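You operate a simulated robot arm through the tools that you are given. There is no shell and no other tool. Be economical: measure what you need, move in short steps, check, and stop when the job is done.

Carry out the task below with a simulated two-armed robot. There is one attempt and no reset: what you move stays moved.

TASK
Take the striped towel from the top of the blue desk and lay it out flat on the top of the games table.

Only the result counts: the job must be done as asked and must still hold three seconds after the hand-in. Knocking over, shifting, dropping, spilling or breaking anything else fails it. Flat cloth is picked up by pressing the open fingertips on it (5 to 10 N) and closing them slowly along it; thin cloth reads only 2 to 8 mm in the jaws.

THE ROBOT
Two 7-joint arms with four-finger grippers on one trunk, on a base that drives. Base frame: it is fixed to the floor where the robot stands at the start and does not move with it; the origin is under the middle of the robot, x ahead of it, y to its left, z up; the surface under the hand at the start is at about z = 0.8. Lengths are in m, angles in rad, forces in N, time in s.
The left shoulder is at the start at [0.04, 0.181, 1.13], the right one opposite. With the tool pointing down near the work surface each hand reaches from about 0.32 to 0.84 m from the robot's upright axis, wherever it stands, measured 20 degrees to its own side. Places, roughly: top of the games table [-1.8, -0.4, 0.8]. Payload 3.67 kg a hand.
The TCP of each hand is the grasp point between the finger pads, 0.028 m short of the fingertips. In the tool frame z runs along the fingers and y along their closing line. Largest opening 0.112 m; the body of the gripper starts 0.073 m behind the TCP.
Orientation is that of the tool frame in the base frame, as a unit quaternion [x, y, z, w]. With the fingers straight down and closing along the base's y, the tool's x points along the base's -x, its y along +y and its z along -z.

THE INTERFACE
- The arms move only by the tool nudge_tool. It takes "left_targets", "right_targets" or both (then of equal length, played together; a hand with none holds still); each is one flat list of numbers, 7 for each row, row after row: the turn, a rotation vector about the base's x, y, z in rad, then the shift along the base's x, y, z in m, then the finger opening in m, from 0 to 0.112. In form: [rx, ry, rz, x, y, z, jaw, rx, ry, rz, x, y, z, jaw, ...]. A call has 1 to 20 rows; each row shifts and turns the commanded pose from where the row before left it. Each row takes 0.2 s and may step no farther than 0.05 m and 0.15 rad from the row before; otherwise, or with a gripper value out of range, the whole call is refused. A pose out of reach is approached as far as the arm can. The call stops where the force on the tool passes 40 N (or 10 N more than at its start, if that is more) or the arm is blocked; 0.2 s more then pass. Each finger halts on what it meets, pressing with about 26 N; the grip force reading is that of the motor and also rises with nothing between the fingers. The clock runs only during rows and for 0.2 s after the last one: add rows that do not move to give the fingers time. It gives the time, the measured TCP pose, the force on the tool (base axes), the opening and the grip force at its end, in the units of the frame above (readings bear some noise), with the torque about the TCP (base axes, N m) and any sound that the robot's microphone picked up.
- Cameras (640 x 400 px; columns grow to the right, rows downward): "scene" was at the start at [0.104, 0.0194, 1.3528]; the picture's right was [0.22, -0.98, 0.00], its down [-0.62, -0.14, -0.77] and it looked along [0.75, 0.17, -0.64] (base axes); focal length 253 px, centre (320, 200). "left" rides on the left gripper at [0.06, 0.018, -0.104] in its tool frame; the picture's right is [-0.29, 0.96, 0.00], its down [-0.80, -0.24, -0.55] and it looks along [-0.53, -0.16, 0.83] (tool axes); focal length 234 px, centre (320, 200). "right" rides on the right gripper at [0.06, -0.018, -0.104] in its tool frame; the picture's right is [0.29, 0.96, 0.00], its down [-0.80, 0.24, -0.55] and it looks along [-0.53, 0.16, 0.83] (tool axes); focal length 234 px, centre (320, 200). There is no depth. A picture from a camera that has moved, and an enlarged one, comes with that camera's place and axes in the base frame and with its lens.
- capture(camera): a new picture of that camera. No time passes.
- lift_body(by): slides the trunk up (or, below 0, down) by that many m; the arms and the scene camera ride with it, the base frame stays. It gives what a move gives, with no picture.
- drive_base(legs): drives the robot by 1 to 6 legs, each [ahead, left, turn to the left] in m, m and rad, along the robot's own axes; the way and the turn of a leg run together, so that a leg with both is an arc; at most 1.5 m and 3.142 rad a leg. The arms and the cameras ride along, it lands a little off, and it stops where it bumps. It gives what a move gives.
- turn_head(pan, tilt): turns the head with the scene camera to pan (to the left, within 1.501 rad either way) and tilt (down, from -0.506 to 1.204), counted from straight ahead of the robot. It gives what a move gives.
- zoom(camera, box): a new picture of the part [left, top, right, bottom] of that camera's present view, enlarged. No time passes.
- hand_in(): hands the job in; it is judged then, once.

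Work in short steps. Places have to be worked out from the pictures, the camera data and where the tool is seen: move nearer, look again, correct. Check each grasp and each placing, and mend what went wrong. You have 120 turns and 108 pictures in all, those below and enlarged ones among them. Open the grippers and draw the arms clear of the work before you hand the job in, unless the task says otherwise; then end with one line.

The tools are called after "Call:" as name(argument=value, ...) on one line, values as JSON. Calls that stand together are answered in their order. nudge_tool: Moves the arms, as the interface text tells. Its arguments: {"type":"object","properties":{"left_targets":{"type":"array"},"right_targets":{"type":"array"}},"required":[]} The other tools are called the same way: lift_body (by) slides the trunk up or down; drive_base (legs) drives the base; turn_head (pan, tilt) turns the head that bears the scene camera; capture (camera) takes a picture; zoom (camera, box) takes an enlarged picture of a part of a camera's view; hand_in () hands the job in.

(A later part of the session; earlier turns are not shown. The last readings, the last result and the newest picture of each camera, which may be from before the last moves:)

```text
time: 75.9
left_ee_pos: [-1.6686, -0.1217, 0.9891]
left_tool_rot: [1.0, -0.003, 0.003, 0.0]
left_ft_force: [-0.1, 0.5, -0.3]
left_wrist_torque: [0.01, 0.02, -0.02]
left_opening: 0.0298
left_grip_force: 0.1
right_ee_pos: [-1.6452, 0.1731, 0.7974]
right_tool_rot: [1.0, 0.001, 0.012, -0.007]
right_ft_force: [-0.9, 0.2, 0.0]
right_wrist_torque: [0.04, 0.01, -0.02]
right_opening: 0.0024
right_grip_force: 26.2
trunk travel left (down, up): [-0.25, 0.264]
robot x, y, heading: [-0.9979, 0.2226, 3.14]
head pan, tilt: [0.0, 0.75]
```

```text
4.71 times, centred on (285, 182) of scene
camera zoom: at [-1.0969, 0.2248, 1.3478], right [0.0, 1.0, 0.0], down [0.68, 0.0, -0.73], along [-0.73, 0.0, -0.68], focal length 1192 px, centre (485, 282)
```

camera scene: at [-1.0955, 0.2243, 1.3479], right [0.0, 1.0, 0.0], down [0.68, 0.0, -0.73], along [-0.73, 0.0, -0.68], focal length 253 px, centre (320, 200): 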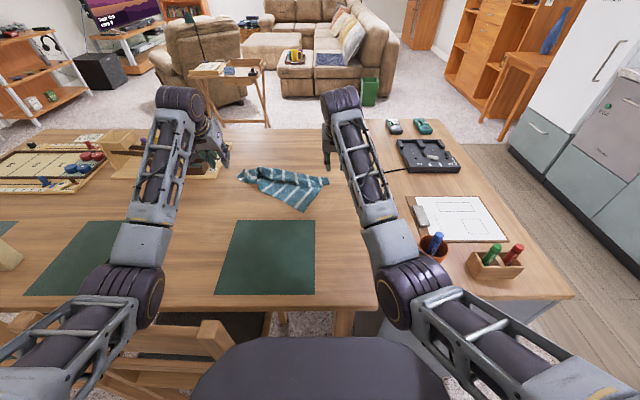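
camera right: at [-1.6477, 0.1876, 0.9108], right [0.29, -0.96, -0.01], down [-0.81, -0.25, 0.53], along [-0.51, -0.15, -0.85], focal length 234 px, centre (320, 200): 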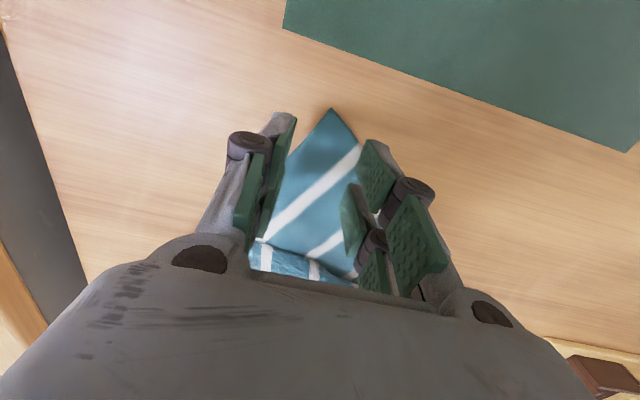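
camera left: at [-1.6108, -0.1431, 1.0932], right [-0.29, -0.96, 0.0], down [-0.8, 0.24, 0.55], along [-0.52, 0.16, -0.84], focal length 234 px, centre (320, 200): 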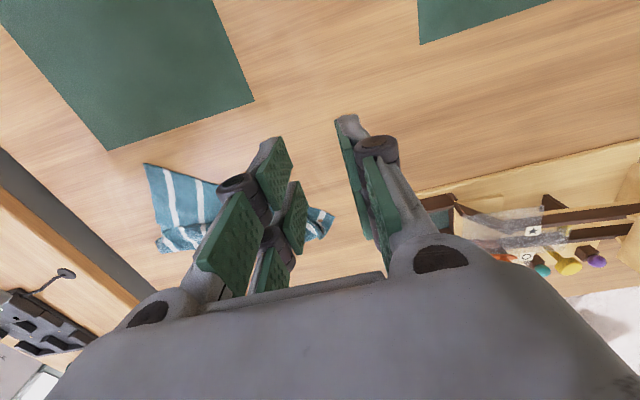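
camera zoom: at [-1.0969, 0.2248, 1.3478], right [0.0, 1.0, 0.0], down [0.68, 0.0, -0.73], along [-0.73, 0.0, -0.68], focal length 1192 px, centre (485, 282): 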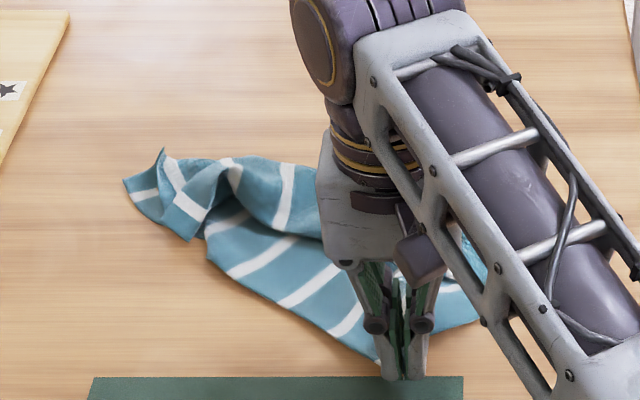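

The pull drags the whole towel, so I'll use the approach that worked: lift by C, let it hang, then re-lay it along y so that the left hand can pinch the other corner with the edge running the right way. I'm lifting C and shifting it left.

Call:
nudge_tool(right_targets=[0, 0, 0, -0.004, -0.013, 0.03, 0, 0, 0, 0, -0.004, -0.013, 0.03, 0, 0, 0, 0, -0.004, -0.013, 0.03, 0, 0, 0, 0, -0.004, -0.013, 0.03, 0, 0, 0, 0, -0.004, -0.013, 0.03, 0, 0, 0, 0, -0.004, -0.013, 0.03, 0, 0, 0, 0, -0.004, -0.013, 0.03, 0, 0, 0, 0, -0.004, -0.013, 0.03, 0, 0, 0, 0, 0, 0, 0, 0, 0, 0, 0, 0, 0, 0, 0, 0, 0, 0, 0, 0, 0, 0, 0, 0, 0, 0, 0, 0, 0], left_targets=[0, 0, 0, 0.008, -0.01, 0.008, 0.03, 0, 0, 0, 0.008, -0.01, 0.008, 0.03, 0, 0, 0, 0.008, -0.01, 0.008, 0.03, 0, 0, 0, 0.008, -0.01, 0.008, 0.03, 0, 0, 0, 0.008, -0.01, 0.008, 0.03, 0, 0, 0, 0.008, -0.01, 0.008, 0.03, 0, 0, 0, 0.008, -0.01, 0.008, 0.03, 0, 0, 0, 0.008, -0.01, 0.008, 0.03, 0, 0, 0, 0, 0, 0, 0.03, 0, 0, 0, 0, 0, 0, 0.03, 0, 0, 0, 0, 0, 0, 0.03, 0, 0, 0, 0, 0, 0, 0.03])

Call:
zoom(camera="scene", box=[200, 90, 380, 220])

```text
time: 78.5
left_ee_pos: [-1.6066, -0.2024, 1.0526]
left_tool_rot: [1.0, -0.003, 0.005, -0.001]
left_ft_force: [0.3, -0.4, 0.5]
left_wrist_torque: [0.01, -0.01, 0.0]
left_opening: 0.03
left_grip_force: 0.0
right_ee_pos: [-1.6573, 0.093, 1.0354]
right_tool_rot: [1.0, 0.002, 0.012, -0.006]
right_ft_force: [0.2, 0.7, -0.1]
right_wrist_torque: [0.0, 0.02, 0.0]
right_opening: 0.0025
right_grip_force: 25.7
right hand out of reach, approached as far as the arm can: row 7, 8
trunk travel left (down, up): [-0.25, 0.264]
robot x, y, heading: [-0.9913, 0.226, 3.135]
head pan, tilt: [0.0, 0.75]
```

```text
3.08 times, centred on (290, 155) of scene
camera zoom: at [-1.0975, 0.2245, 1.3477], right [0.0, 1.0, 0.0], down [0.68, 0.0, -0.73], along [-0.73, 0.0, -0.68], focal length 780 px, centre (412, 338)
```

zoom: 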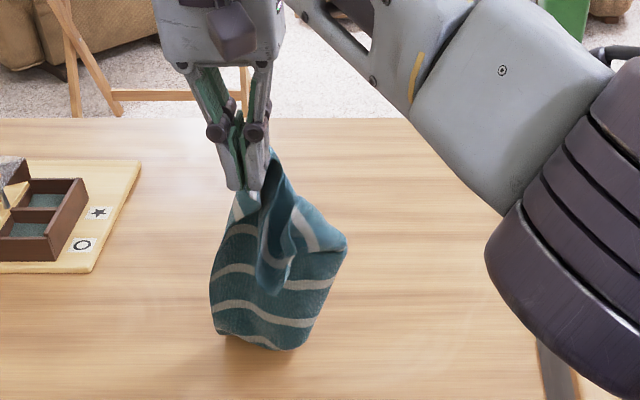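

The towel is not hanging freely at this height; I'll raise the trunk 0.18 m so that it hangs clear.

Call:
lift_body(by=0.18)

Call:
capture(camera="scene")

Call:
zoom(camera="scene", box=[200, 90, 380, 220])

```text
time: 80.5
left_ee_pos: [-1.6063, -0.2017, 1.2324]
left_tool_rot: [1.0, -0.003, 0.004, -0.001]
left_ft_force: [-0.8, 1.0, 0.1]
left_wrist_torque: [-0.02, 0.0, -0.04]
left_opening: 0.0299
left_grip_force: 0.0
right_ee_pos: [-1.6571, 0.0939, 1.2146]
right_tool_rot: [1.0, 0.001, 0.014, -0.007]
right_ft_force: [0.5, 0.6, 0.1]
right_wrist_torque: [-0.01, -0.01, 0.02]
right_opening: 0.0026
right_grip_force: 26.2
trunk travel left (down, up): [-0.43, 0.084]
robot x, y, heading: [-0.9985, 0.2236, 3.141]
head pan, tilt: [0.0, 0.75]
```

```text
51 pictures are left
camera scene: at [-1.0976, 0.2245, 1.5274], right [0.0, 1.0, 0.0], down [0.68, 0.0, -0.73], along [-0.73, 0.0, -0.68], focal length 253 px, centre (320, 200)
```

scene: 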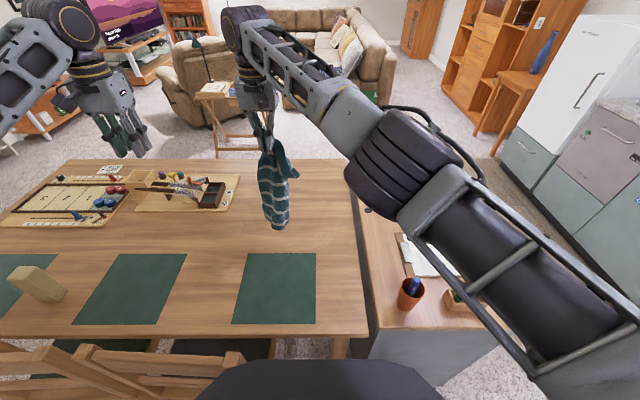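

```text
3.08 times, centred on (290, 155) of scene
camera zoom: at [-1.0976, 0.2245, 1.5274], right [0.0, 1.0, 0.0], down [0.68, 0.0, -0.73], along [-0.73, 0.0, -0.68], focal length 780 px, centre (412, 338)
```

zoom: 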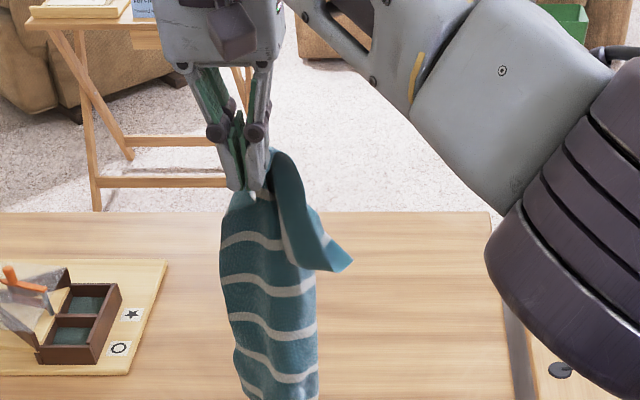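

Now it hangs freely along its length. I'll look at the lower end.

Call:
zoom(camera="scene", box=[230, 130, 330, 240])

Call:
capture(camera="left")

```text
3.64 times, centred on (280, 185) of scene
camera zoom: at [-1.0976, 0.2245, 1.5274], right [0.0, 1.0, 0.0], down [0.68, 0.0, -0.73], along [-0.73, 0.0, -0.68], focal length 921 px, centre (466, 254)
```

zoom: 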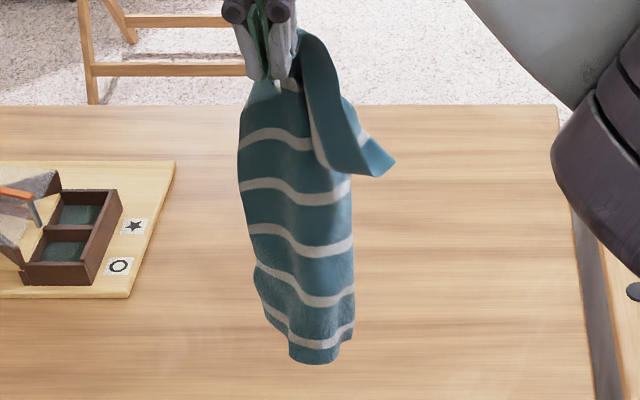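

```text
48 pictures are left
camera left: at [-1.5478, -0.2213, 1.3367], right [-0.29, -0.96, 0.0], down [-0.8, 0.24, 0.55], along [-0.52, 0.16, -0.84], focal length 234 px, centre (320, 200)
```

left: 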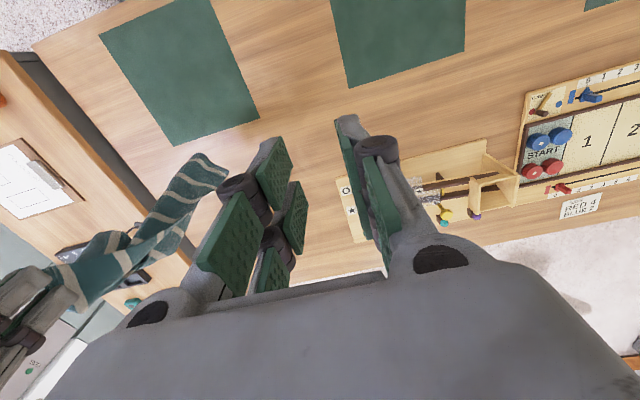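

It now hangs as a strip with the stripes horizontal. I'll tilt the right hand forward and shift it left to y≈-0.03, so that it can be laid lengthwise along y, with the left hand moving aside.

Call:
nudge_tool(right_targets=[0, 0.15, 0, 0, -0.02, 0, 0, 0, 0.15, 0, 0, -0.02, 0, 0, 0, 0.15, 0, -0.005, -0.02, 0, 0, 0, 0, 0, -0.01, -0.02, 0, 0, 0, 0, 0, -0.01, -0.02, 0, 0, 0, 0, 0, 0, -0.02, 0, 0], left_targets=[0, 0, 0, 0.01, -0.015, 0, 0.03, 0, 0, 0, 0.01, -0.015, 0, 0.03, 0, 0, 0, 0.01, -0.015, 0, 0.03, 0, 0, 0, 0.01, -0.015, 0, 0.03, 0, 0, 0, 0.01, -0.01, 0, 0.03, 0, 0, 0, 0.01, -0.01, 0, 0.03])

Call:
lift_body(by=-0.12)

Call:
capture(camera="scene")

```text
time: 81.9
left_ee_pos: [-1.5468, -0.281, 1.2334]
left_tool_rot: [1.0, -0.003, 0.004, 0.0]
left_ft_force: [-0.4, -0.4, 0.1]
left_wrist_torque: [-0.03, 0.03, -0.01]
left_opening: 0.03
left_grip_force: 0.1
right_ee_pos: [-1.6732, 0.004, 1.211]
right_tool_rot: [0.978, -0.001, -0.21, -0.008]
right_ft_force: [-0.2, -0.3, 0.2]
right_wrist_torque: [0.01, -0.01, 0.0]
right_opening: 0.0023
right_grip_force: 24.6
right hand out of reach, approached as far as the arm can: row 5, 6
trunk travel left (down, up): [-0.43, 0.084]
robot x, y, heading: [-0.9963, 0.2198, 3.142]
head pan, tilt: [0.0, 0.75]
```

```text
time: 83.4
left_ee_pos: [-1.5466, -0.2814, 1.1132]
left_tool_rot: [1.0, -0.003, 0.003, 0.0]
left_ft_force: [0.2, 0.0, 0.3]
left_wrist_torque: [0.03, -0.01, 0.0]
left_opening: 0.03
left_grip_force: 0.1
right_ee_pos: [-1.6735, 0.0027, 1.0895]
right_tool_rot: [0.977, 0.0, -0.211, -0.008]
right_ft_force: [0.2, 1.2, -0.5]
right_wrist_torque: [0.0, 0.01, 0.0]
right_opening: 0.002
right_grip_force: 24.1
trunk travel left (down, up): [-0.31, 0.204]
robot x, y, heading: [-0.9956, 0.2235, 3.138]
head pan, tilt: [0.0, 0.75]
```

```text
47 pictures are left
camera scene: at [-1.0971, 0.2246, 1.407], right [0.0, 1.0, 0.0], down [0.68, 0.0, -0.73], along [-0.73, 0.0, -0.68], focal length 253 px, centre (320, 200)
```

scene: 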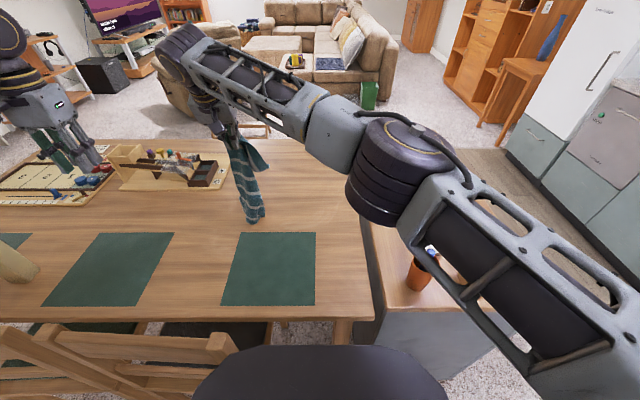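

The bottom hem is touching the table at about (-1.69, 0.0). I'll lay it lengthwise with an arc of the right hand to the right and down.

Call:
nudge_tool(right_targets=[0, 0, 0, -0.003, 0.0405, -0.0027, 0, 0, 0, 0, -0.003, 0.0398, -0.0079, 0, 0, 0, 0, -0.003, 0.0384, -0.013, 0, 0, 0, 0, -0.003, 0.0364, -0.018, 0, 0, 0, 0, -0.003, 0.0337, -0.0225, 0, 0, 0, 0, -0.003, 0.0305, -0.0267, 0, 0, 0, 0, -0.003, 0.0268, -0.0304, 0, 0, 0, 0, -0.003, 0.0225, -0.0337, 0, 0, 0, 0, -0.003, 0.018, -0.0364, 0, 0, 0, 0, -0.003, 0.013, -0.0384, 0, 0, 0, 0, -0.003, 0.008, -0.035, 0])

Call:
zoom(camera="scene", box=[200, 110, 380, 240])

Call:
capture(camera="left")

```text
time: 85.8
left_ee_pos: [-1.5473, -0.2815, 1.1125]
left_tool_rot: [1.0, -0.003, 0.004, 0.0]
left_ft_force: [-0.3, 0.1, 0.1]
left_wrist_torque: [-0.01, -0.03, -0.02]
left_opening: 0.03
left_grip_force: 0.0
right_ee_pos: [-1.7083, 0.3107, 0.8235]
right_tool_rot: [0.978, 0.0, -0.21, -0.007]
right_ft_force: [0.4, -0.1, 0.3]
right_wrist_torque: [-0.04, 0.03, 0.04]
right_opening: 0.0016
right_grip_force: 24.3
trunk travel left (down, up): [-0.31, 0.204]
robot x, y, heading: [-0.995, 0.2195, 3.138]
head pan, tilt: [0.0, 0.75]
```

```text
3.08 times, centred on (290, 175) of scene
camera zoom: at [-1.0983, 0.2252, 1.4069], right [0.0, 1.0, 0.0], down [0.68, 0.0, -0.73], along [-0.73, 0.0, -0.68], focal length 780 px, centre (412, 277)
```

zoom: 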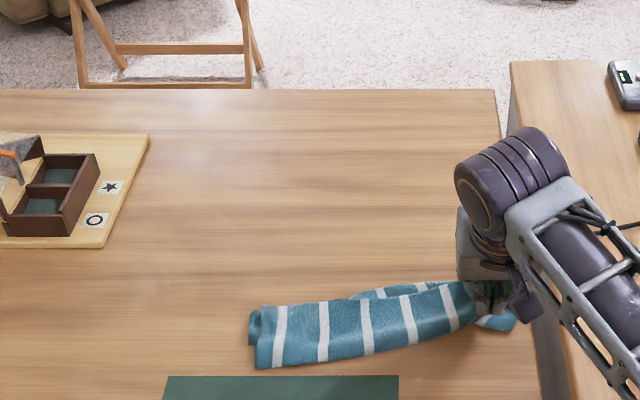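

```text
45 pictures are left
camera left: at [-1.4885, -0.3005, 1.2167], right [-0.29, -0.96, 0.0], down [-0.8, 0.24, 0.55], along [-0.52, 0.16, -0.84], focal length 234 px, centre (320, 200)
```

left: 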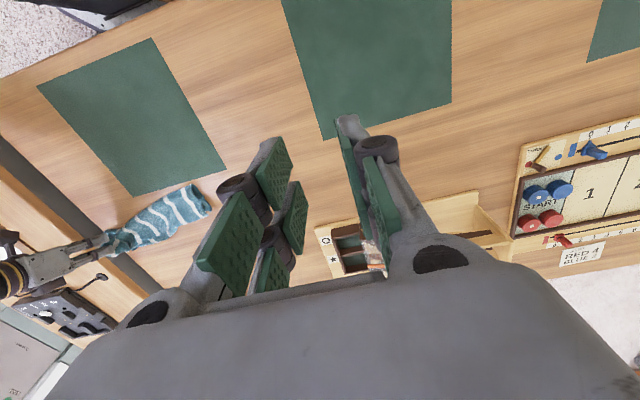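

It lies neatly as a strip along y, with its left end at y≈0.05 and x -1.66 to -1.76. I'll enlarge the left end to see which edge is on top.

Call:
zoom(camera="scene", box=[255, 180, 355, 240])

```text
6.40 times, centred on (305, 210) of scene
camera zoom: at [-1.0983, 0.2252, 1.4069], right [0.0, 1.0, 0.0], down [0.68, 0.0, -0.73], along [-0.73, 0.0, -0.68], focal length 1621 px, centre (416, 136)
```

zoom: 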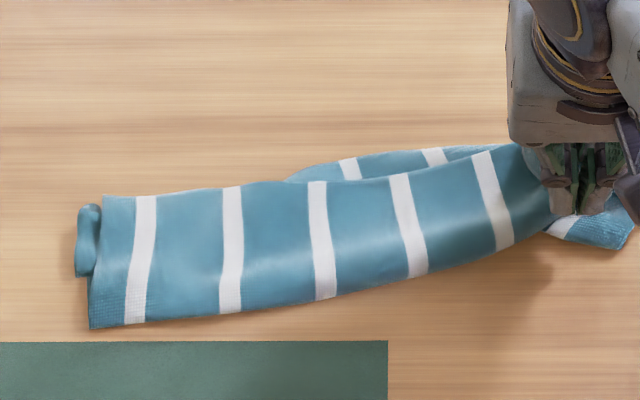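

I can't tell fold from edge; I'll bring the left camera closer to the left end.

Call:
nudge_tool(left_targets=[0, 0, 0, -0.03, 0.03, -0.02, 0.04, 0, 0, 0, -0.03, 0.03, -0.02, 0.04, 0, 0, 0, -0.03, 0.03, -0.02, 0.04, 0, 0, 0, -0.03, 0.03, -0.02, 0.04, 0, 0, 0, -0.03, 0.03, -0.025, 0.04, 0, 0, 0, -0.01, 0.01, -0.03, 0.04])

Call:
zoom(camera="left", box=[0, 60, 360, 300])

```text
time: 87.2
left_ee_pos: [-1.7063, -0.1222, 0.9754]
left_tool_rot: [1.0, -0.001, 0.003, 0.0]
left_ft_force: [0.0, -0.2, 0.0]
left_wrist_torque: [0.03, -0.01, 0.02]
left_opening: 0.0398
left_grip_force: 0.0
right_ee_pos: [-1.7084, 0.31, 0.8244]
right_tool_rot: [0.978, 0.0, -0.211, -0.008]
right_ft_force: [0.2, 0.3, -0.3]
right_wrist_torque: [0.02, -0.01, -0.01]
right_opening: 0.0019
right_grip_force: 26.2
trunk travel left (down, up): [-0.31, 0.204]
robot x, y, heading: [-0.9967, 0.2243, 3.141]
head pan, tilt: [0.0, 0.75]
```

```text
1.67 times, centred on (180, 180) of left
camera zoom: at [-1.6471, -0.1417, 1.0813], right [-0.29, -0.96, 0.0], down [-0.8, 0.24, 0.55], along [-0.52, 0.16, -0.84], focal length 390 px, centre (553, 233)
```

zoom: 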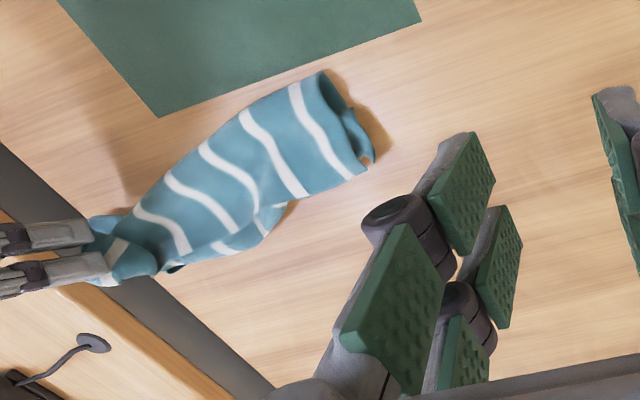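

The end view shows that the towel is folded in half lengthwise: the fold is on my side, and the free long edges are on the far side. The top layer's corner is at about (-1.735, 0.058). I'll bring the left hand over it to pinch the top layer, with the edge now running along the closing direction.

Call:
nudge_tool(left_targets=[0, 0, 0, -0.001, 0.0345, -0.024, 0.03, 0, 0, 0, -0.001, 0.0345, -0.024, 0.03, 0, 0, 0, -0.001, 0.0345, -0.024, 0.03, 0, 0, 0, -0.002, 0.0345, -0.024, 0.03, 0, 0, 0, -0.002, 0.0345, -0.024, 0.03, 0, 0, 0, -0.002, 0.0345, -0.024, 0.03])

Call:
capture(camera="left")

Call:
zoom(camera="scene", box=[255, 160, 355, 240])

```text
time: 88.6
left_ee_pos: [-1.7158, 0.0857, 0.8326]
left_tool_rot: [1.0, -0.002, 0.005, 0.0]
left_ft_force: [0.0, -0.2, 0.0]
left_wrist_torque: [0.0, -0.01, -0.01]
left_opening: 0.03
left_grip_force: 0.0
right_ee_pos: [-1.7084, 0.3111, 0.8246]
right_tool_rot: [0.977, 0.001, -0.211, -0.007]
right_ft_force: [-0.4, 0.3, -0.3]
right_wrist_torque: [-0.05, 0.01, 0.01]
right_opening: 0.0023
right_grip_force: 26.9
trunk travel left (down, up): [-0.31, 0.204]
robot x, y, heading: [-0.9964, 0.2251, 3.137]
head pan, tilt: [0.0, 0.75]
```

```text
42 pictures are left
camera left: at [-1.6569, 0.0664, 0.9375], right [-0.29, -0.96, 0.0], down [-0.8, 0.24, 0.55], along [-0.52, 0.16, -0.84], focal length 234 px, centre (320, 200)
```

left: 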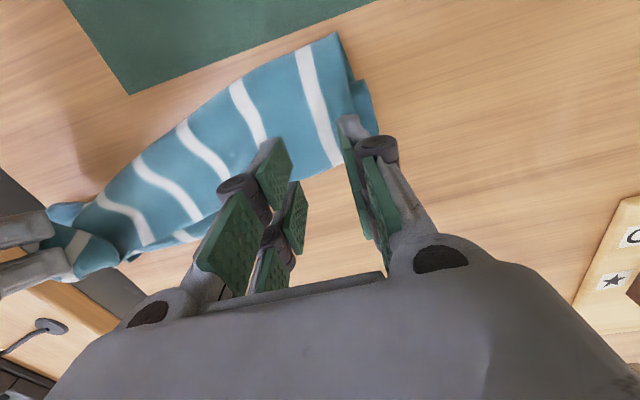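

```text
5.00 times, centred on (305, 200) of scene
camera zoom: at [-1.0979, 0.2261, 1.4069], right [0.0, 1.0, 0.0], down [0.68, 0.0, -0.73], along [-0.73, 0.0, -0.68], focal length 1267 px, centre (395, 200)
```

zoom: 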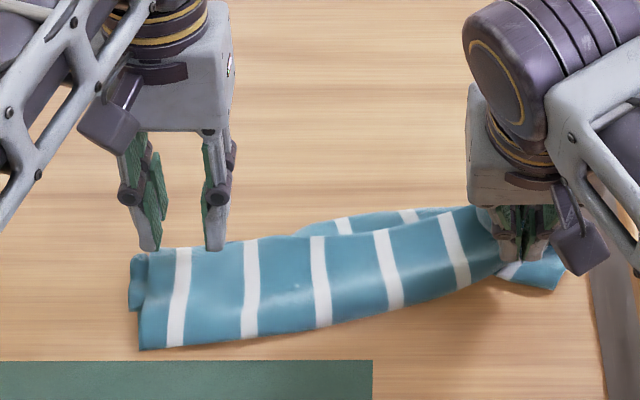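

Aligned: the finger pads are about 1 cm inside the top layer's far edge. I'll shift 6 mm inward and descend stepwise.

Call:
nudge_tool(left_targets=[0, 0, 0, 0, 0.006, -0.015, 0.03, 0, 0, 0, 0, 0, -0.015, 0.03, 0, 0, 0, 0, 0, -0.01, 0.03, 0, 0, 0, 0, 0, -0.005, 0.03])

```text
time: 89.6
left_ee_pos: [-1.7153, 0.0916, 0.7876]
left_tool_rot: [1.0, -0.003, 0.005, -0.001]
left_ft_force: [-0.4, 0.2, 0.6]
left_wrist_torque: [0.0, -0.01, -0.02]
left_opening: 0.0301
left_grip_force: 0.1
right_ee_pos: [-1.7079, 0.3107, 0.8257]
right_tool_rot: [0.978, 0.0, -0.21, -0.007]
right_ft_force: [-0.2, 0.0, 0.9]
right_wrist_torque: [0.02, 0.0, -0.02]
right_opening: 0.0019
right_grip_force: 25.4
trunk travel left (down, up): [-0.31, 0.204]
robot x, y, heading: [-0.9943, 0.2225, 3.139]
head pan, tilt: [0.0, 0.75]
```

Call:
nudge_tool(left_targets=[0, 0, 0, 0, 0, -0.003, 0.03, 0, 0, 0, 0, 0, -0.001, 0.03])

```text
time: 90.2
left_ee_pos: [-1.7151, 0.0924, 0.7839]
left_tool_rot: [1.0, -0.003, 0.004, 0.0]
left_ft_force: [-1.2, -0.5, 0.0]
left_wrist_torque: [0.0, 0.01, 0.02]
left_opening: 0.03
left_grip_force: 0.0
right_ee_pos: [-1.708, 0.3112, 0.8252]
right_tool_rot: [0.978, 0.0, -0.21, -0.008]
right_ft_force: [-0.6, -0.5, -0.5]
right_wrist_torque: [0.01, -0.01, -0.01]
right_opening: 0.002
right_grip_force: 26.3
trunk travel left (down, up): [-0.31, 0.204]
robot x, y, heading: [-0.9921, 0.2218, 3.141]
head pan, tilt: [0.0, 0.75]
```

Call:
nudge_tool(left_targets=[0, 0, 0, 0, 0, -0.002, 0.03, 0, 0, 0, 0, 0, -0.001, 0.03])

```text
time: 90.8
left_ee_pos: [-1.7137, 0.0909, 0.7809]
left_tool_rot: [1.0, -0.003, 0.004, 0.0]
left_ft_force: [-0.1, 0.3, 1.9]
left_wrist_torque: [0.0, -0.03, -0.01]
left_opening: 0.0298
left_grip_force: 0.1
right_ee_pos: [-1.7073, 0.3112, 0.825]
right_tool_rot: [0.978, 0.0, -0.21, -0.007]
right_ft_force: [0.6, -1.2, 1.1]
right_wrist_torque: [0.03, 0.0, -0.01]
right_opening: 0.0022
right_grip_force: 26.4
trunk travel left (down, up): [-0.31, 0.204]
robot x, y, heading: [-0.992, 0.2222, 3.139]
head pan, tilt: [0.0, 0.75]
```

Light contact (2 N). I'll press 1 mm more and close slowly.

Call:
nudge_tool(left_targets=[0, 0, 0, 0, 0, -0.001, 0.03, 0, 0, 0, 0, 0, 0, 0.026, 0, 0, 0, 0, 0, 0, 0.022, 0, 0, 0, 0, 0, 0, 0.018, 0, 0, 0, 0, 0, 0, 0.014, 0, 0, 0, 0, 0, 0, 0.01, 0, 0, 0, 0, 0, 0, 0.006, 0, 0, 0, 0, 0, 0, 0.002, 0, 0, 0, 0, 0, 0, 0, 0, 0, 0, 0, 0, 0, 0])

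Call:
capture(camera="left")

```text
time: 93.0
left_ee_pos: [-1.7148, 0.0926, 0.7809]
left_tool_rot: [1.0, -0.002, 0.004, 0.0]
left_ft_force: [1.1, -1.1, -0.4]
left_wrist_torque: [0.01, -0.01, -0.03]
left_opening: 0.0001
left_grip_force: 26.3
right_ee_pos: [-1.7076, 0.3119, 0.8238]
right_tool_rot: [0.978, 0.001, -0.211, -0.006]
right_ft_force: [-0.1, -0.2, 0.9]
right_wrist_torque: [0.03, 0.01, 0.0]
right_opening: 0.0019
right_grip_force: 26.5
trunk travel left (down, up): [-0.31, 0.204]
robot x, y, heading: [-0.9975, 0.2237, 3.137]
head pan, tilt: [0.0, 0.75]
```

```text
40 pictures are left
camera left: at [-1.6565, 0.0723, 0.8849], right [-0.29, -0.96, 0.0], down [-0.8, 0.24, 0.55], along [-0.52, 0.16, -0.84], focal length 234 px, centre (320, 200)
```

left: 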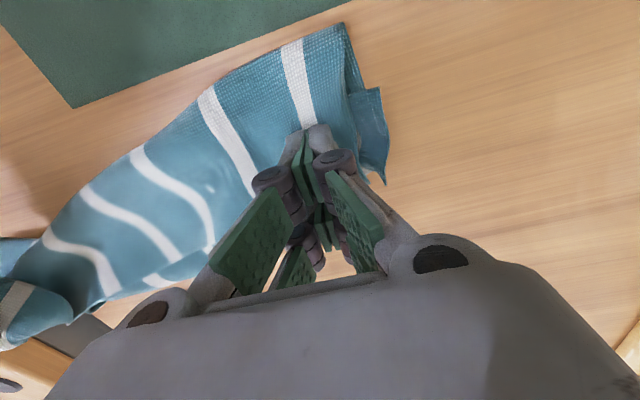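

The pinch missed since the pressure was too light (jaw 0.0). I'll reopen, shift 8 mm towards me and press harder.

Call:
nudge_tool(left_targets=[0, 0, 0, 0, 0, 0.012, 0.01, 0, 0, 0, 0.008, 0, 0.003, 0.03, 0, 0, 0, 0, 0, 0, 0.034, 0, 0, 0, 0, 0, -0.01, 0.034, 0, 0, 0, 0, 0, -0.005, 0.034, 0, 0, 0, 0, 0, -0.002, 0.034])

```text
time: 94.4
left_ee_pos: [-1.7084, 0.0924, 0.7807]
left_tool_rot: [1.0, -0.003, 0.003, 0.0]
left_ft_force: [2.2, -0.9, 11.4]
left_wrist_torque: [-0.17, 0.0, 0.05]
left_opening: 0.0343
left_grip_force: 0.3
right_ee_pos: [-1.7065, 0.3111, 0.8251]
right_tool_rot: [0.977, 0.0, -0.211, -0.008]
right_ft_force: [-0.1, -0.8, 0.6]
right_wrist_torque: [0.04, -0.02, -0.01]
right_opening: 0.002
right_grip_force: 26.3
trunk travel left (down, up): [-0.31, 0.204]
robot x, y, heading: [-0.9923, 0.2213, 3.136]
head pan, tilt: [0.0, 0.75]
```

Pressing with 11 N; I'll close slowly.

Call:
nudge_tool(left_targets=[0, 0, 0, 0, 0, 0, 0.03, 0, 0, 0, 0, 0, 0, 0.026, 0, 0, 0, 0, 0, 0, 0.022, 0, 0, 0, 0, 0, 0, 0.018, 0, 0, 0, 0, 0, 0, 0.014, 0, 0, 0, 0, 0, 0, 0.01, 0, 0, 0, 0, 0, 0, 0.006, 0, 0, 0, 0, 0, 0, 0.002, 0, 0, 0, 0, 0, 0, 0, 0, 0, 0, 0, 0, 0, 0])

Call:
capture(camera="left")

```text
time: 96.6
left_ee_pos: [-1.7073, 0.092, 0.7781]
left_tool_rot: [1.0, -0.003, 0.004, 0.0]
left_ft_force: [0.6, -0.2, 7.8]
left_wrist_torque: [-0.09, 0.04, -0.04]
left_opening: 0.0031
left_grip_force: 27.5
right_ee_pos: [-1.7071, 0.3104, 0.826]
right_tool_rot: [0.977, -0.001, -0.211, -0.007]
right_ft_force: [-0.3, 1.6, 0.5]
right_wrist_torque: [0.03, 0.0, 0.02]
right_opening: 0.002
right_grip_force: 26.2
trunk travel left (down, up): [-0.31, 0.204]
robot x, y, heading: [-0.9928, 0.2226, 3.138]
head pan, tilt: [0.0, 0.75]
```

```text
39 pictures are left
camera left: at [-1.6484, 0.0725, 0.8835], right [-0.29, -0.96, 0.0], down [-0.8, 0.24, 0.55], along [-0.52, 0.16, -0.84], focal length 234 px, centre (320, 200)
```

left: 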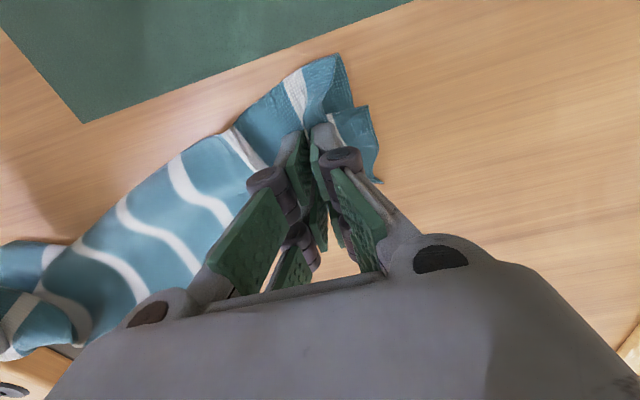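

Gripped (3 mm). I'll lift both hands together to z≈1.05.

Call:
nudge_tool(left_targets=[0, 0, 0, 0, -0.003, 0.034, 0, 0, 0, 0, 0, -0.003, 0.034, 0, 0, 0, 0, 0, -0.003, 0.034, 0, 0, 0, 0, 0, -0.003, 0.034, 0, 0, 0, 0, 0, -0.003, 0.034, 0, 0, 0, 0, 0, -0.003, 0.034, 0, 0, 0, 0, 0, -0.003, 0.034, 0, 0, 0, 0, 0, -0.003, 0.034, 0, 0, 0, 0, 0, 0, 0, 0, 0, 0, 0, 0, 0, 0, 0, 0, 0, 0, 0, 0, 0, 0], right_targets=[0, 0, 0, 0, -0.003, 0.028, 0, 0, 0, 0, 0, -0.003, 0.028, 0, 0, 0, 0, 0, -0.003, 0.028, 0, 0, 0, 0, 0, -0.003, 0.028, 0, 0, 0, 0, 0, -0.003, 0.028, 0, 0, 0, 0, 0, -0.003, 0.028, 0, 0, 0, 0, 0, -0.003, 0.028, 0, 0, 0, 0, 0, -0.003, 0.028, 0, 0, 0, 0, 0, 0, 0, 0, 0, 0, 0, 0, 0, 0, 0, 0, 0, 0, 0, 0, 0, 0])

Call:
zoom(camera="scene", box=[210, 100, 370, 230])

```text
time: 99.0
left_ee_pos: [-1.7072, 0.0683, 1.051]
left_tool_rot: [1.0, -0.002, 0.004, 0.0]
left_ft_force: [-0.3, 0.1, 1.3]
left_wrist_torque: [0.02, 0.01, 0.01]
left_opening: 0.0023
left_grip_force: 25.3
right_ee_pos: [-1.7068, 0.2867, 1.049]
right_tool_rot: [0.977, 0.0, -0.211, -0.007]
right_ft_force: [-0.9, 0.0, 0.0]
right_wrist_torque: [-0.03, -0.01, 0.0]
right_opening: 0.0022
right_grip_force: 25.8
trunk travel left (down, up): [-0.31, 0.204]
robot x, y, heading: [-0.9926, 0.2229, 3.141]
head pan, tilt: [0.0, 0.75]
```

```text
3.08 times, centred on (290, 165) of scene
camera zoom: at [-1.0973, 0.2246, 1.407], right [0.0, 1.0, 0.0], down [0.68, 0.0, -0.73], along [-0.73, 0.0, -0.68], focal length 780 px, centre (412, 308)
```

zoom: 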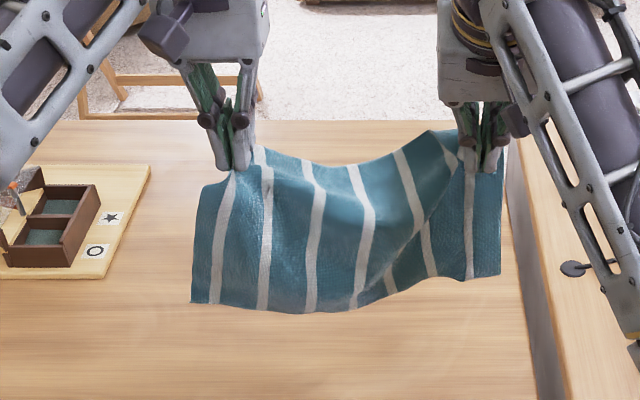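

Excellent: the towel hangs open between the hands with all seven stripes showing. I'll shift both left to centre at y≈0.09, come back to x≈-1.65, spread gently and tilt the left to match.

Call:
nudge_tool(left_targets=[0, 0.15, 0, 0.0095, -0.0165, 0, 0, 0, 0.15, 0, 0.0095, -0.0165, 0, 0, 0, 0.15, 0, 0.0095, -0.0165, 0, 0, 0, 0, 0, 0.0095, -0.0165, 0, 0, 0, 0, 0, 0.0095, -0.0165, 0, 0, 0, 0, 0, 0.0095, -0.0165, 0, 0, 0, 0, 0, 0, 0, 0, 0, 0, 0, 0, 0, 0, 0, 0], right_targets=[0, 0, 0, 0.0095, -0.012, 0, 0, 0, 0, 0, 0.0095, -0.012, 0, 0, 0, 0, 0, 0.0095, -0.012, 0, 0, 0, 0, 0, 0.0095, -0.012, 0, 0, 0, 0, 0, 0.0095, -0.012, 0, 0, 0, 0, 0, 0.0095, -0.012, 0, 0, 0, 0, 0, 0, 0, 0, 0, 0, 0, 0, 0, 0, 0, 0])

Call:
zoom(camera="scene", box=[190, 110, 370, 240])

```text
time: 100.8
left_ee_pos: [-1.6498, -0.0308, 1.0506]
left_tool_rot: [0.976, -0.003, -0.219, 0.0]
left_ft_force: [0.3, -0.8, -0.4]
left_wrist_torque: [-0.03, 0.02, -0.03]
left_opening: 0.0033
left_grip_force: 29.3
right_ee_pos: [-1.6505, 0.2149, 1.05]
right_tool_rot: [0.977, 0.0, -0.211, -0.008]
right_ft_force: [0.6, -0.3, 1.4]
right_wrist_torque: [0.03, -0.01, -0.01]
right_opening: 0.0021
right_grip_force: 26.2
trunk travel left (down, up): [-0.31, 0.204]
robot x, y, heading: [-0.9895, 0.2235, 3.141]
head pan, tilt: [0.0, 0.75]
```

```text
3.08 times, centred on (280, 175) of scene
camera zoom: at [-1.0971, 0.2242, 1.407], right [0.0, 1.0, 0.0], down [0.68, 0.0, -0.73], along [-0.73, 0.0, -0.68], focal length 780 px, centre (443, 277)
```

zoom: 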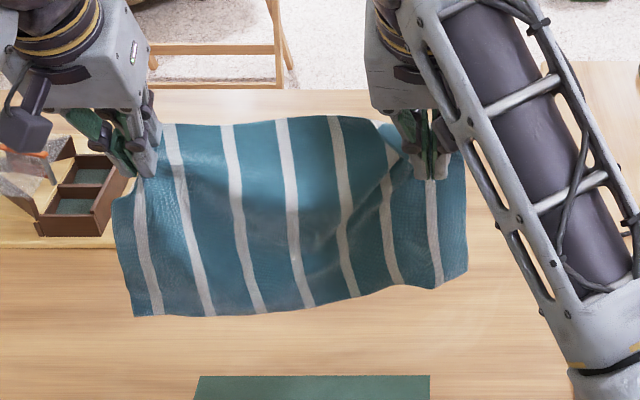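

Nearly perfect. I'll lower via the trunk by 0.115 m, which sets the hem on the table and improves the reach, and check.

Call:
lift_body(by=-0.115)

Call:
zoom(camera="scene", box=[190, 110, 370, 240])

```text
time: 102.3
left_ee_pos: [-1.6474, -0.0336, 0.9586]
left_tool_rot: [0.972, 0.001, -0.234, 0.01]
left_ft_force: [0.9, 0.2, 1.9]
left_wrist_torque: [-0.01, -0.03, -0.03]
left_opening: 0.0019
left_grip_force: 24.1
right_ee_pos: [-1.644, 0.2204, 0.9428]
right_tool_rot: [0.977, 0.0, -0.214, -0.002]
right_ft_force: [0.6, -0.8, 0.1]
right_wrist_torque: [0.02, 0.01, 0.0]
right_opening: 0.002
right_grip_force: 25.8
trunk travel left (down, up): [-0.195, 0.319]
robot x, y, heading: [-0.9919, 0.2262, 3.141]
head pan, tilt: [0.0, 0.75]
```

```text
3.08 times, centred on (280, 175) of scene
camera zoom: at [-1.0884, 0.2334, 1.2956], right [0.0, 1.0, -0.01], down [0.68, -0.01, -0.74], along [-0.74, 0.0, -0.68], focal length 780 px, centre (443, 277)
```

zoom: 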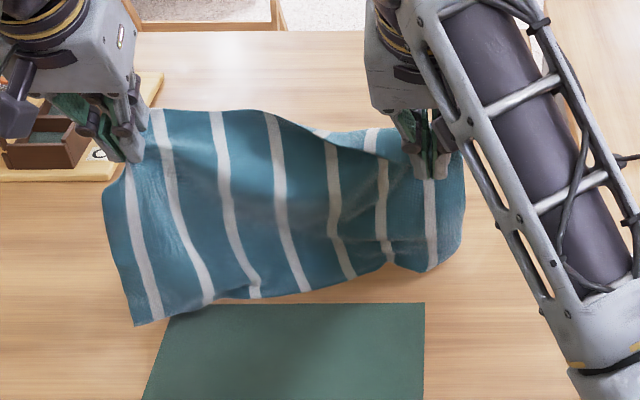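

The readings hint that the body is leaning slightly (the left hand is 2 cm high and the camera rolled), so something may be touching. I'll look at the whole scene.

Call:
capture(camera="scene")

```text
35 pictures are left
camera scene: at [-1.0884, 0.2334, 1.2956], right [0.0, 1.0, -0.01], down [0.68, -0.01, -0.74], along [-0.74, 0.0, -0.68], focal length 253 px, centre (320, 200)
```

scene: 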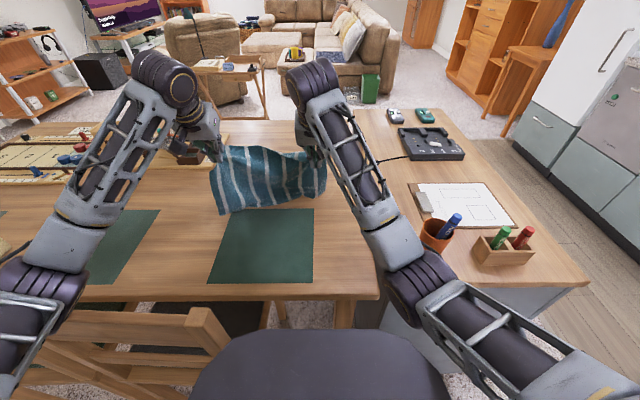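

The left elbow has come down onto the chair back. I'll raise the trunk again right away.

Call:
lift_body(by=0.115)

Call:
capture(camera="scene")

```text
time: 103.7
left_ee_pos: [-1.6517, -0.031, 1.0506]
left_tool_rot: [0.976, -0.003, -0.22, 0.001]
left_ft_force: [0.4, -0.3, 0.3]
left_wrist_torque: [0.03, 0.01, 0.0]
left_opening: 0.0026
left_grip_force: 26.6
right_ee_pos: [-1.6504, 0.215, 1.0474]
right_tool_rot: [0.978, 0.0, -0.21, -0.007]
right_ft_force: [0.1, -0.1, 0.0]
right_wrist_torque: [0.04, 0.0, 0.04]
right_opening: 0.0021
right_grip_force: 25.4
trunk travel left (down, up): [-0.31, 0.204]
robot x, y, heading: [-0.9971, 0.2216, 3.137]
head pan, tilt: [0.0, 0.75]
```

```text
34 pictures are left
camera scene: at [-1.098, 0.2243, 1.4069], right [0.0, 1.0, 0.0], down [0.68, 0.0, -0.73], along [-0.73, 0.0, -0.68], focal length 253 px, centre (320, 200)
```

scene: 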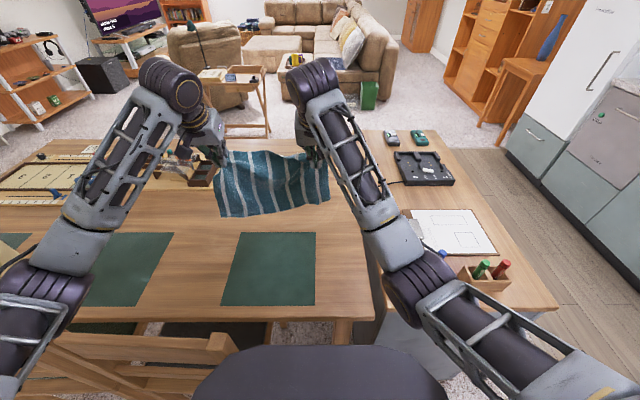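

Contact is gone, and the chair looks where it was. At this trunk height the elbow has about 8 cm of clearance, so I'll lower only the hands by 0.10 in small rows and check.

Call:
nudge_tool(left_targets=[0, 0, 0, -0.002, -0.003, -0.02, 0, 0, 0, 0, -0.002, -0.003, -0.02, 0, 0, 0, 0, -0.002, 0, -0.02, 0, 0, 0, 0, -0.002, 0, -0.02, 0, 0, 0, 0, -0.002, 0, -0.015, 0], right_targets=[0, 0, 0, -0.002, 0, -0.02, 0, 0, 0, 0, -0.002, 0, -0.02, 0, 0, 0, 0, -0.002, 0, -0.02, 0, 0, 0, 0, -0.002, 0, -0.02, 0, 0, 0, 0, -0.002, 0, -0.015, 0])

Call:
capture(camera="scene")

```text
time: 104.9
left_ee_pos: [-1.6607, -0.037, 0.9559]
left_tool_rot: [0.976, -0.002, -0.22, 0.0]
left_ft_force: [1.0, -1.1, -0.4]
left_wrist_torque: [0.01, 0.01, -0.02]
left_opening: 0.0028
left_grip_force: 24.5
right_ee_pos: [-1.66, 0.2158, 0.9534]
right_tool_rot: [0.978, -0.001, -0.21, -0.009]
right_ft_force: [-0.2, 0.0, 0.1]
right_wrist_torque: [0.01, -0.01, 0.0]
right_opening: 0.0022
right_grip_force: 26.0
trunk travel left (down, up): [-0.31, 0.204]
robot x, y, heading: [-0.997, 0.2261, 3.143]
head pan, tilt: [0.0, 0.75]
```

```text
33 pictures are left
camera scene: at [-1.0975, 0.2247, 1.407], right [0.0, 1.0, 0.0], down [0.68, 0.0, -0.73], along [-0.73, 0.0, -0.68], focal length 253 px, centre (320, 200)
```

scene: 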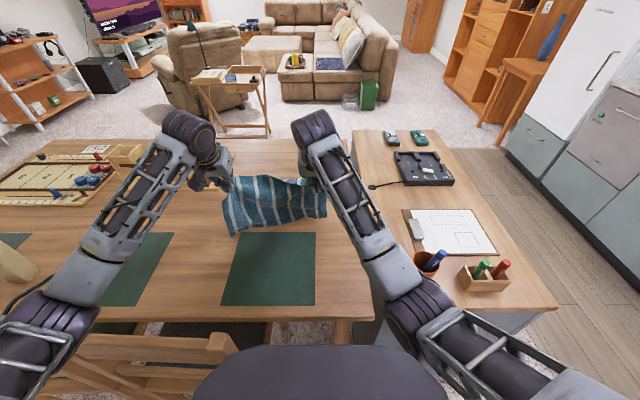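

The hem touches the table at about x -1.64, and the elbows look clear. Now the arc forward and down.

Call:
nudge_tool(left_targets=[0, 0, 0, -0.02, 0, -0.004, 0, 0, 0, 0, -0.02, 0, -0.006, 0, 0, 0, 0, -0.02, 0, -0.009, 0, 0, 0, 0, -0.02, 0, -0.011, 0, 0, 0, 0, -0.018, 0, -0.013, 0, 0, 0, 0, -0.018, 0, -0.015, 0, 0, 0, 0, -0.018, 0, -0.017, 0, 0, 0, 0, -0.012, 0, -0.018, 0, 0, 0, 0, -0.012, 0, -0.018, 0, 0, 0, 0, -0.002, 0, -0.015, 0], right_targets=[0, 0, 0, -0.02, 0, -0.004, 0, 0, 0, 0, -0.02, 0, -0.006, 0, 0, 0, 0, -0.02, 0, -0.009, 0, 0, 0, 0, -0.02, 0, -0.011, 0, 0, 0, 0, -0.018, 0, -0.013, 0, 0, 0, 0, -0.018, 0, -0.015, 0, 0, 0, 0, -0.018, 0, -0.017, 0, 0, 0, 0, -0.012, 0, -0.018, 0, 0, 0, 0, -0.012, 0, -0.018, 0, 0, 0, 0, -0.002, 0, -0.015, 0])

Call:
zoom(camera="scene", box=[190, 120, 370, 250])

```text
time: 107.1
left_ee_pos: [-1.82, -0.0367, 0.8293]
left_tool_rot: [0.975, -0.003, -0.22, 0.0]
left_ft_force: [0.1, 0.0, -0.7]
left_wrist_torque: [0.02, 0.0, 0.0]
left_opening: 0.0034
left_grip_force: 28.4
right_ee_pos: [-1.8125, 0.217, 0.8286]
right_tool_rot: [0.977, 0.0, -0.212, -0.007]
right_ft_force: [0.0, -0.7, -0.4]
right_wrist_torque: [0.0, -0.03, 0.01]
right_opening: 0.0021
right_grip_force: 25.4
right hand out of reach, approached as far as the arm can: row 9, 10
trunk travel left (down, up): [-0.31, 0.204]
robot x, y, heading: [-0.994, 0.2248, 3.136]
head pan, tilt: [0.0, 0.75]
```

```text
3.08 times, centred on (280, 185) of scene
camera zoom: at [-1.0974, 0.2246, 1.407], right [0.0, 1.0, 0.0], down [0.68, 0.0, -0.73], along [-0.73, 0.0, -0.68], focal length 780 px, centre (443, 246)
```

zoom: 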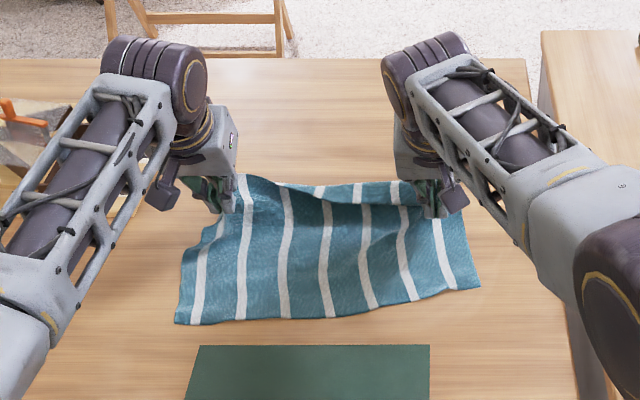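

Beautifully spread now. I'll lower the last 4 cm and open slightly.

Call:
nudge_tool(left_targets=[0, 0, 0, 0.001, 0, -0.014, 0, 0, 0, 0, 0.001, 0, -0.014, 0, 0, 0, 0, 0.0, 0, -0.012, 0, 0, 0, 0, 0, 0, 0, 0.008, 0, 0, 0, 0, 0, 0, 0.016, 0, 0, 0, 0, 0, 0, 0.024, 0, 0, 0, 0, 0, 0, 0.024], right_targets=[0, 0, 0, 0.003, 0, -0.014, 0, 0, 0, 0, 0.003, 0, -0.014, 0, 0, 0, 0, 0.002, 0, -0.012, 0, 0, 0, 0, 0, 0, 0, 0.008, 0, 0, 0, 0, 0, 0, 0.016, 0, 0, 0, 0, 0, 0, 0.024, 0, 0, 0, 0, 0, 0, 0.024])

Call:
zoom(camera="scene", box=[190, 120, 370, 250])

```text
time: 108.7
left_ee_pos: [-1.8184, -0.0374, 0.7896]
left_tool_rot: [0.976, -0.003, -0.219, 0.001]
left_ft_force: [0.0, 0.3, -0.2]
left_wrist_torque: [-0.02, 0.03, 0.0]
left_opening: 0.024
left_grip_force: 0.1
right_ee_pos: [-1.8025, 0.2199, 0.789]
right_tool_rot: [0.977, 0.0, -0.211, -0.006]
right_ft_force: [0.1, 0.2, 0.2]
right_wrist_torque: [0.0, 0.01, 0.01]
right_opening: 0.0238
right_grip_force: 0.0
trunk travel left (down, up): [-0.31, 0.204]
robot x, y, heading: [-0.9948, 0.225, 3.136]
head pan, tilt: [0.0, 0.75]
```

```text
3.08 times, centred on (280, 185) of scene
camera zoom: at [-1.0974, 0.2247, 1.407], right [0.0, 1.0, 0.0], down [0.68, 0.0, -0.73], along [-0.73, 0.0, -0.68], focal length 780 px, centre (443, 246)
```

zoom: 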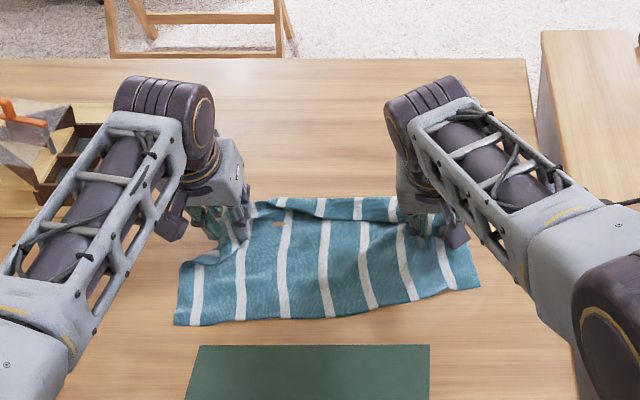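

Both released. I'll withdraw along the finger axis, up and back.

Call:
nudge_tool(left_targets=[0, 0, 0, 0.006, 0, 0.013, 0.024, 0, 0, 0, 0.01, 0, 0.022, 0.024, 0, 0, 0, 0.012, 0, 0.027, 0.024, 0, 0, 0, 0.015, -0.005, 0.033, 0.024, 0, 0, 0, 0.015, -0.02, 0.033, 0.024, 0, 0, 0, 0.03, -0.02, 0.03, 0.024, 0, 0, 0, 0.03, -0.02, 0.02, 0.024, 0, 0, 0, 0.03, -0.02, 0.0, 0.024], right_targets=[0, 0, 0, 0.006, 0, 0.013, 0.024, 0, 0, 0, 0.01, 0, 0.022, 0.024, 0, 0, 0, 0.012, 0, 0.027, 0.024, 0, 0, 0, 0.015, 0.005, 0.033, 0.024, 0, 0, 0, 0.015, 0.02, 0.033, 0.024, 0, 0, 0, 0.03, 0.02, 0.03, 0.024, 0, 0, 0, 0.03, 0.02, 0.02, 0.024, 0, 0, 0, 0.03, 0.02, 0.0, 0.024])

Call:
zoom(camera="scene", box=[200, 150, 350, 240])

Call:
capture(camera="scene")

```text
time: 110.5
left_ee_pos: [-1.6685, -0.1226, 0.9684]
left_tool_rot: [0.975, -0.003, -0.22, 0.0]
left_ft_force: [0.2, 0.5, 0.1]
left_wrist_torque: [0.06, 0.0, 0.03]
left_opening: 0.0241
left_grip_force: 0.1
right_ee_pos: [-1.8318, 0.2332, 0.9482]
right_tool_rot: [0.978, 0.0, -0.21, -0.007]
right_ft_force: [0.1, 0.0, -0.9]
right_wrist_torque: [0.0, 0.0, 0.0]
right_opening: 0.024
right_grip_force: 0.0
right hand out of reach, approached as far as the arm can: row 1, 2, 3, 4, 5, 6, 7, 8
trunk travel left (down, up): [-0.31, 0.204]
robot x, y, heading: [-0.9918, 0.2249, 3.135]
head pan, tilt: [0.0, 0.75]
```

```text
4.27 times, centred on (275, 195) of scene
camera zoom: at [-1.0967, 0.2237, 1.407], right [0.0, 1.0, 0.0], down [0.68, 0.0, -0.73], along [-0.73, 0.0, -0.68], focal length 1081 px, centre (512, 221)
```

zoom: 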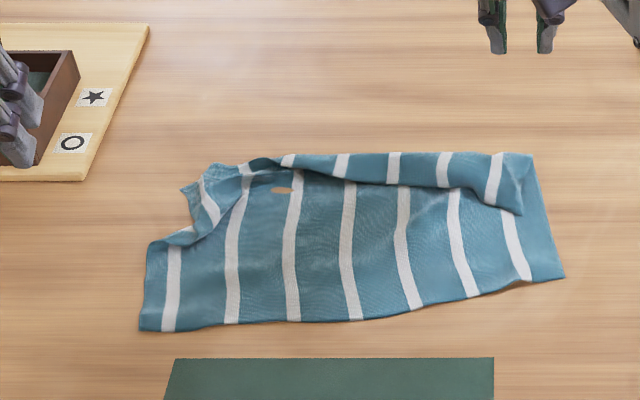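

```text
29 pictures are left
camera scene: at [-1.0967, 0.2237, 1.407], right [0.0, 1.0, 0.0], down [0.68, 0.0, -0.73], along [-0.73, 0.0, -0.68], focal length 253 px, centre (320, 200)
```

scene: 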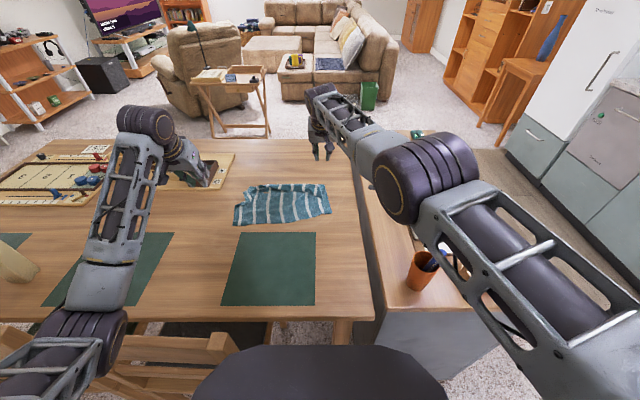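

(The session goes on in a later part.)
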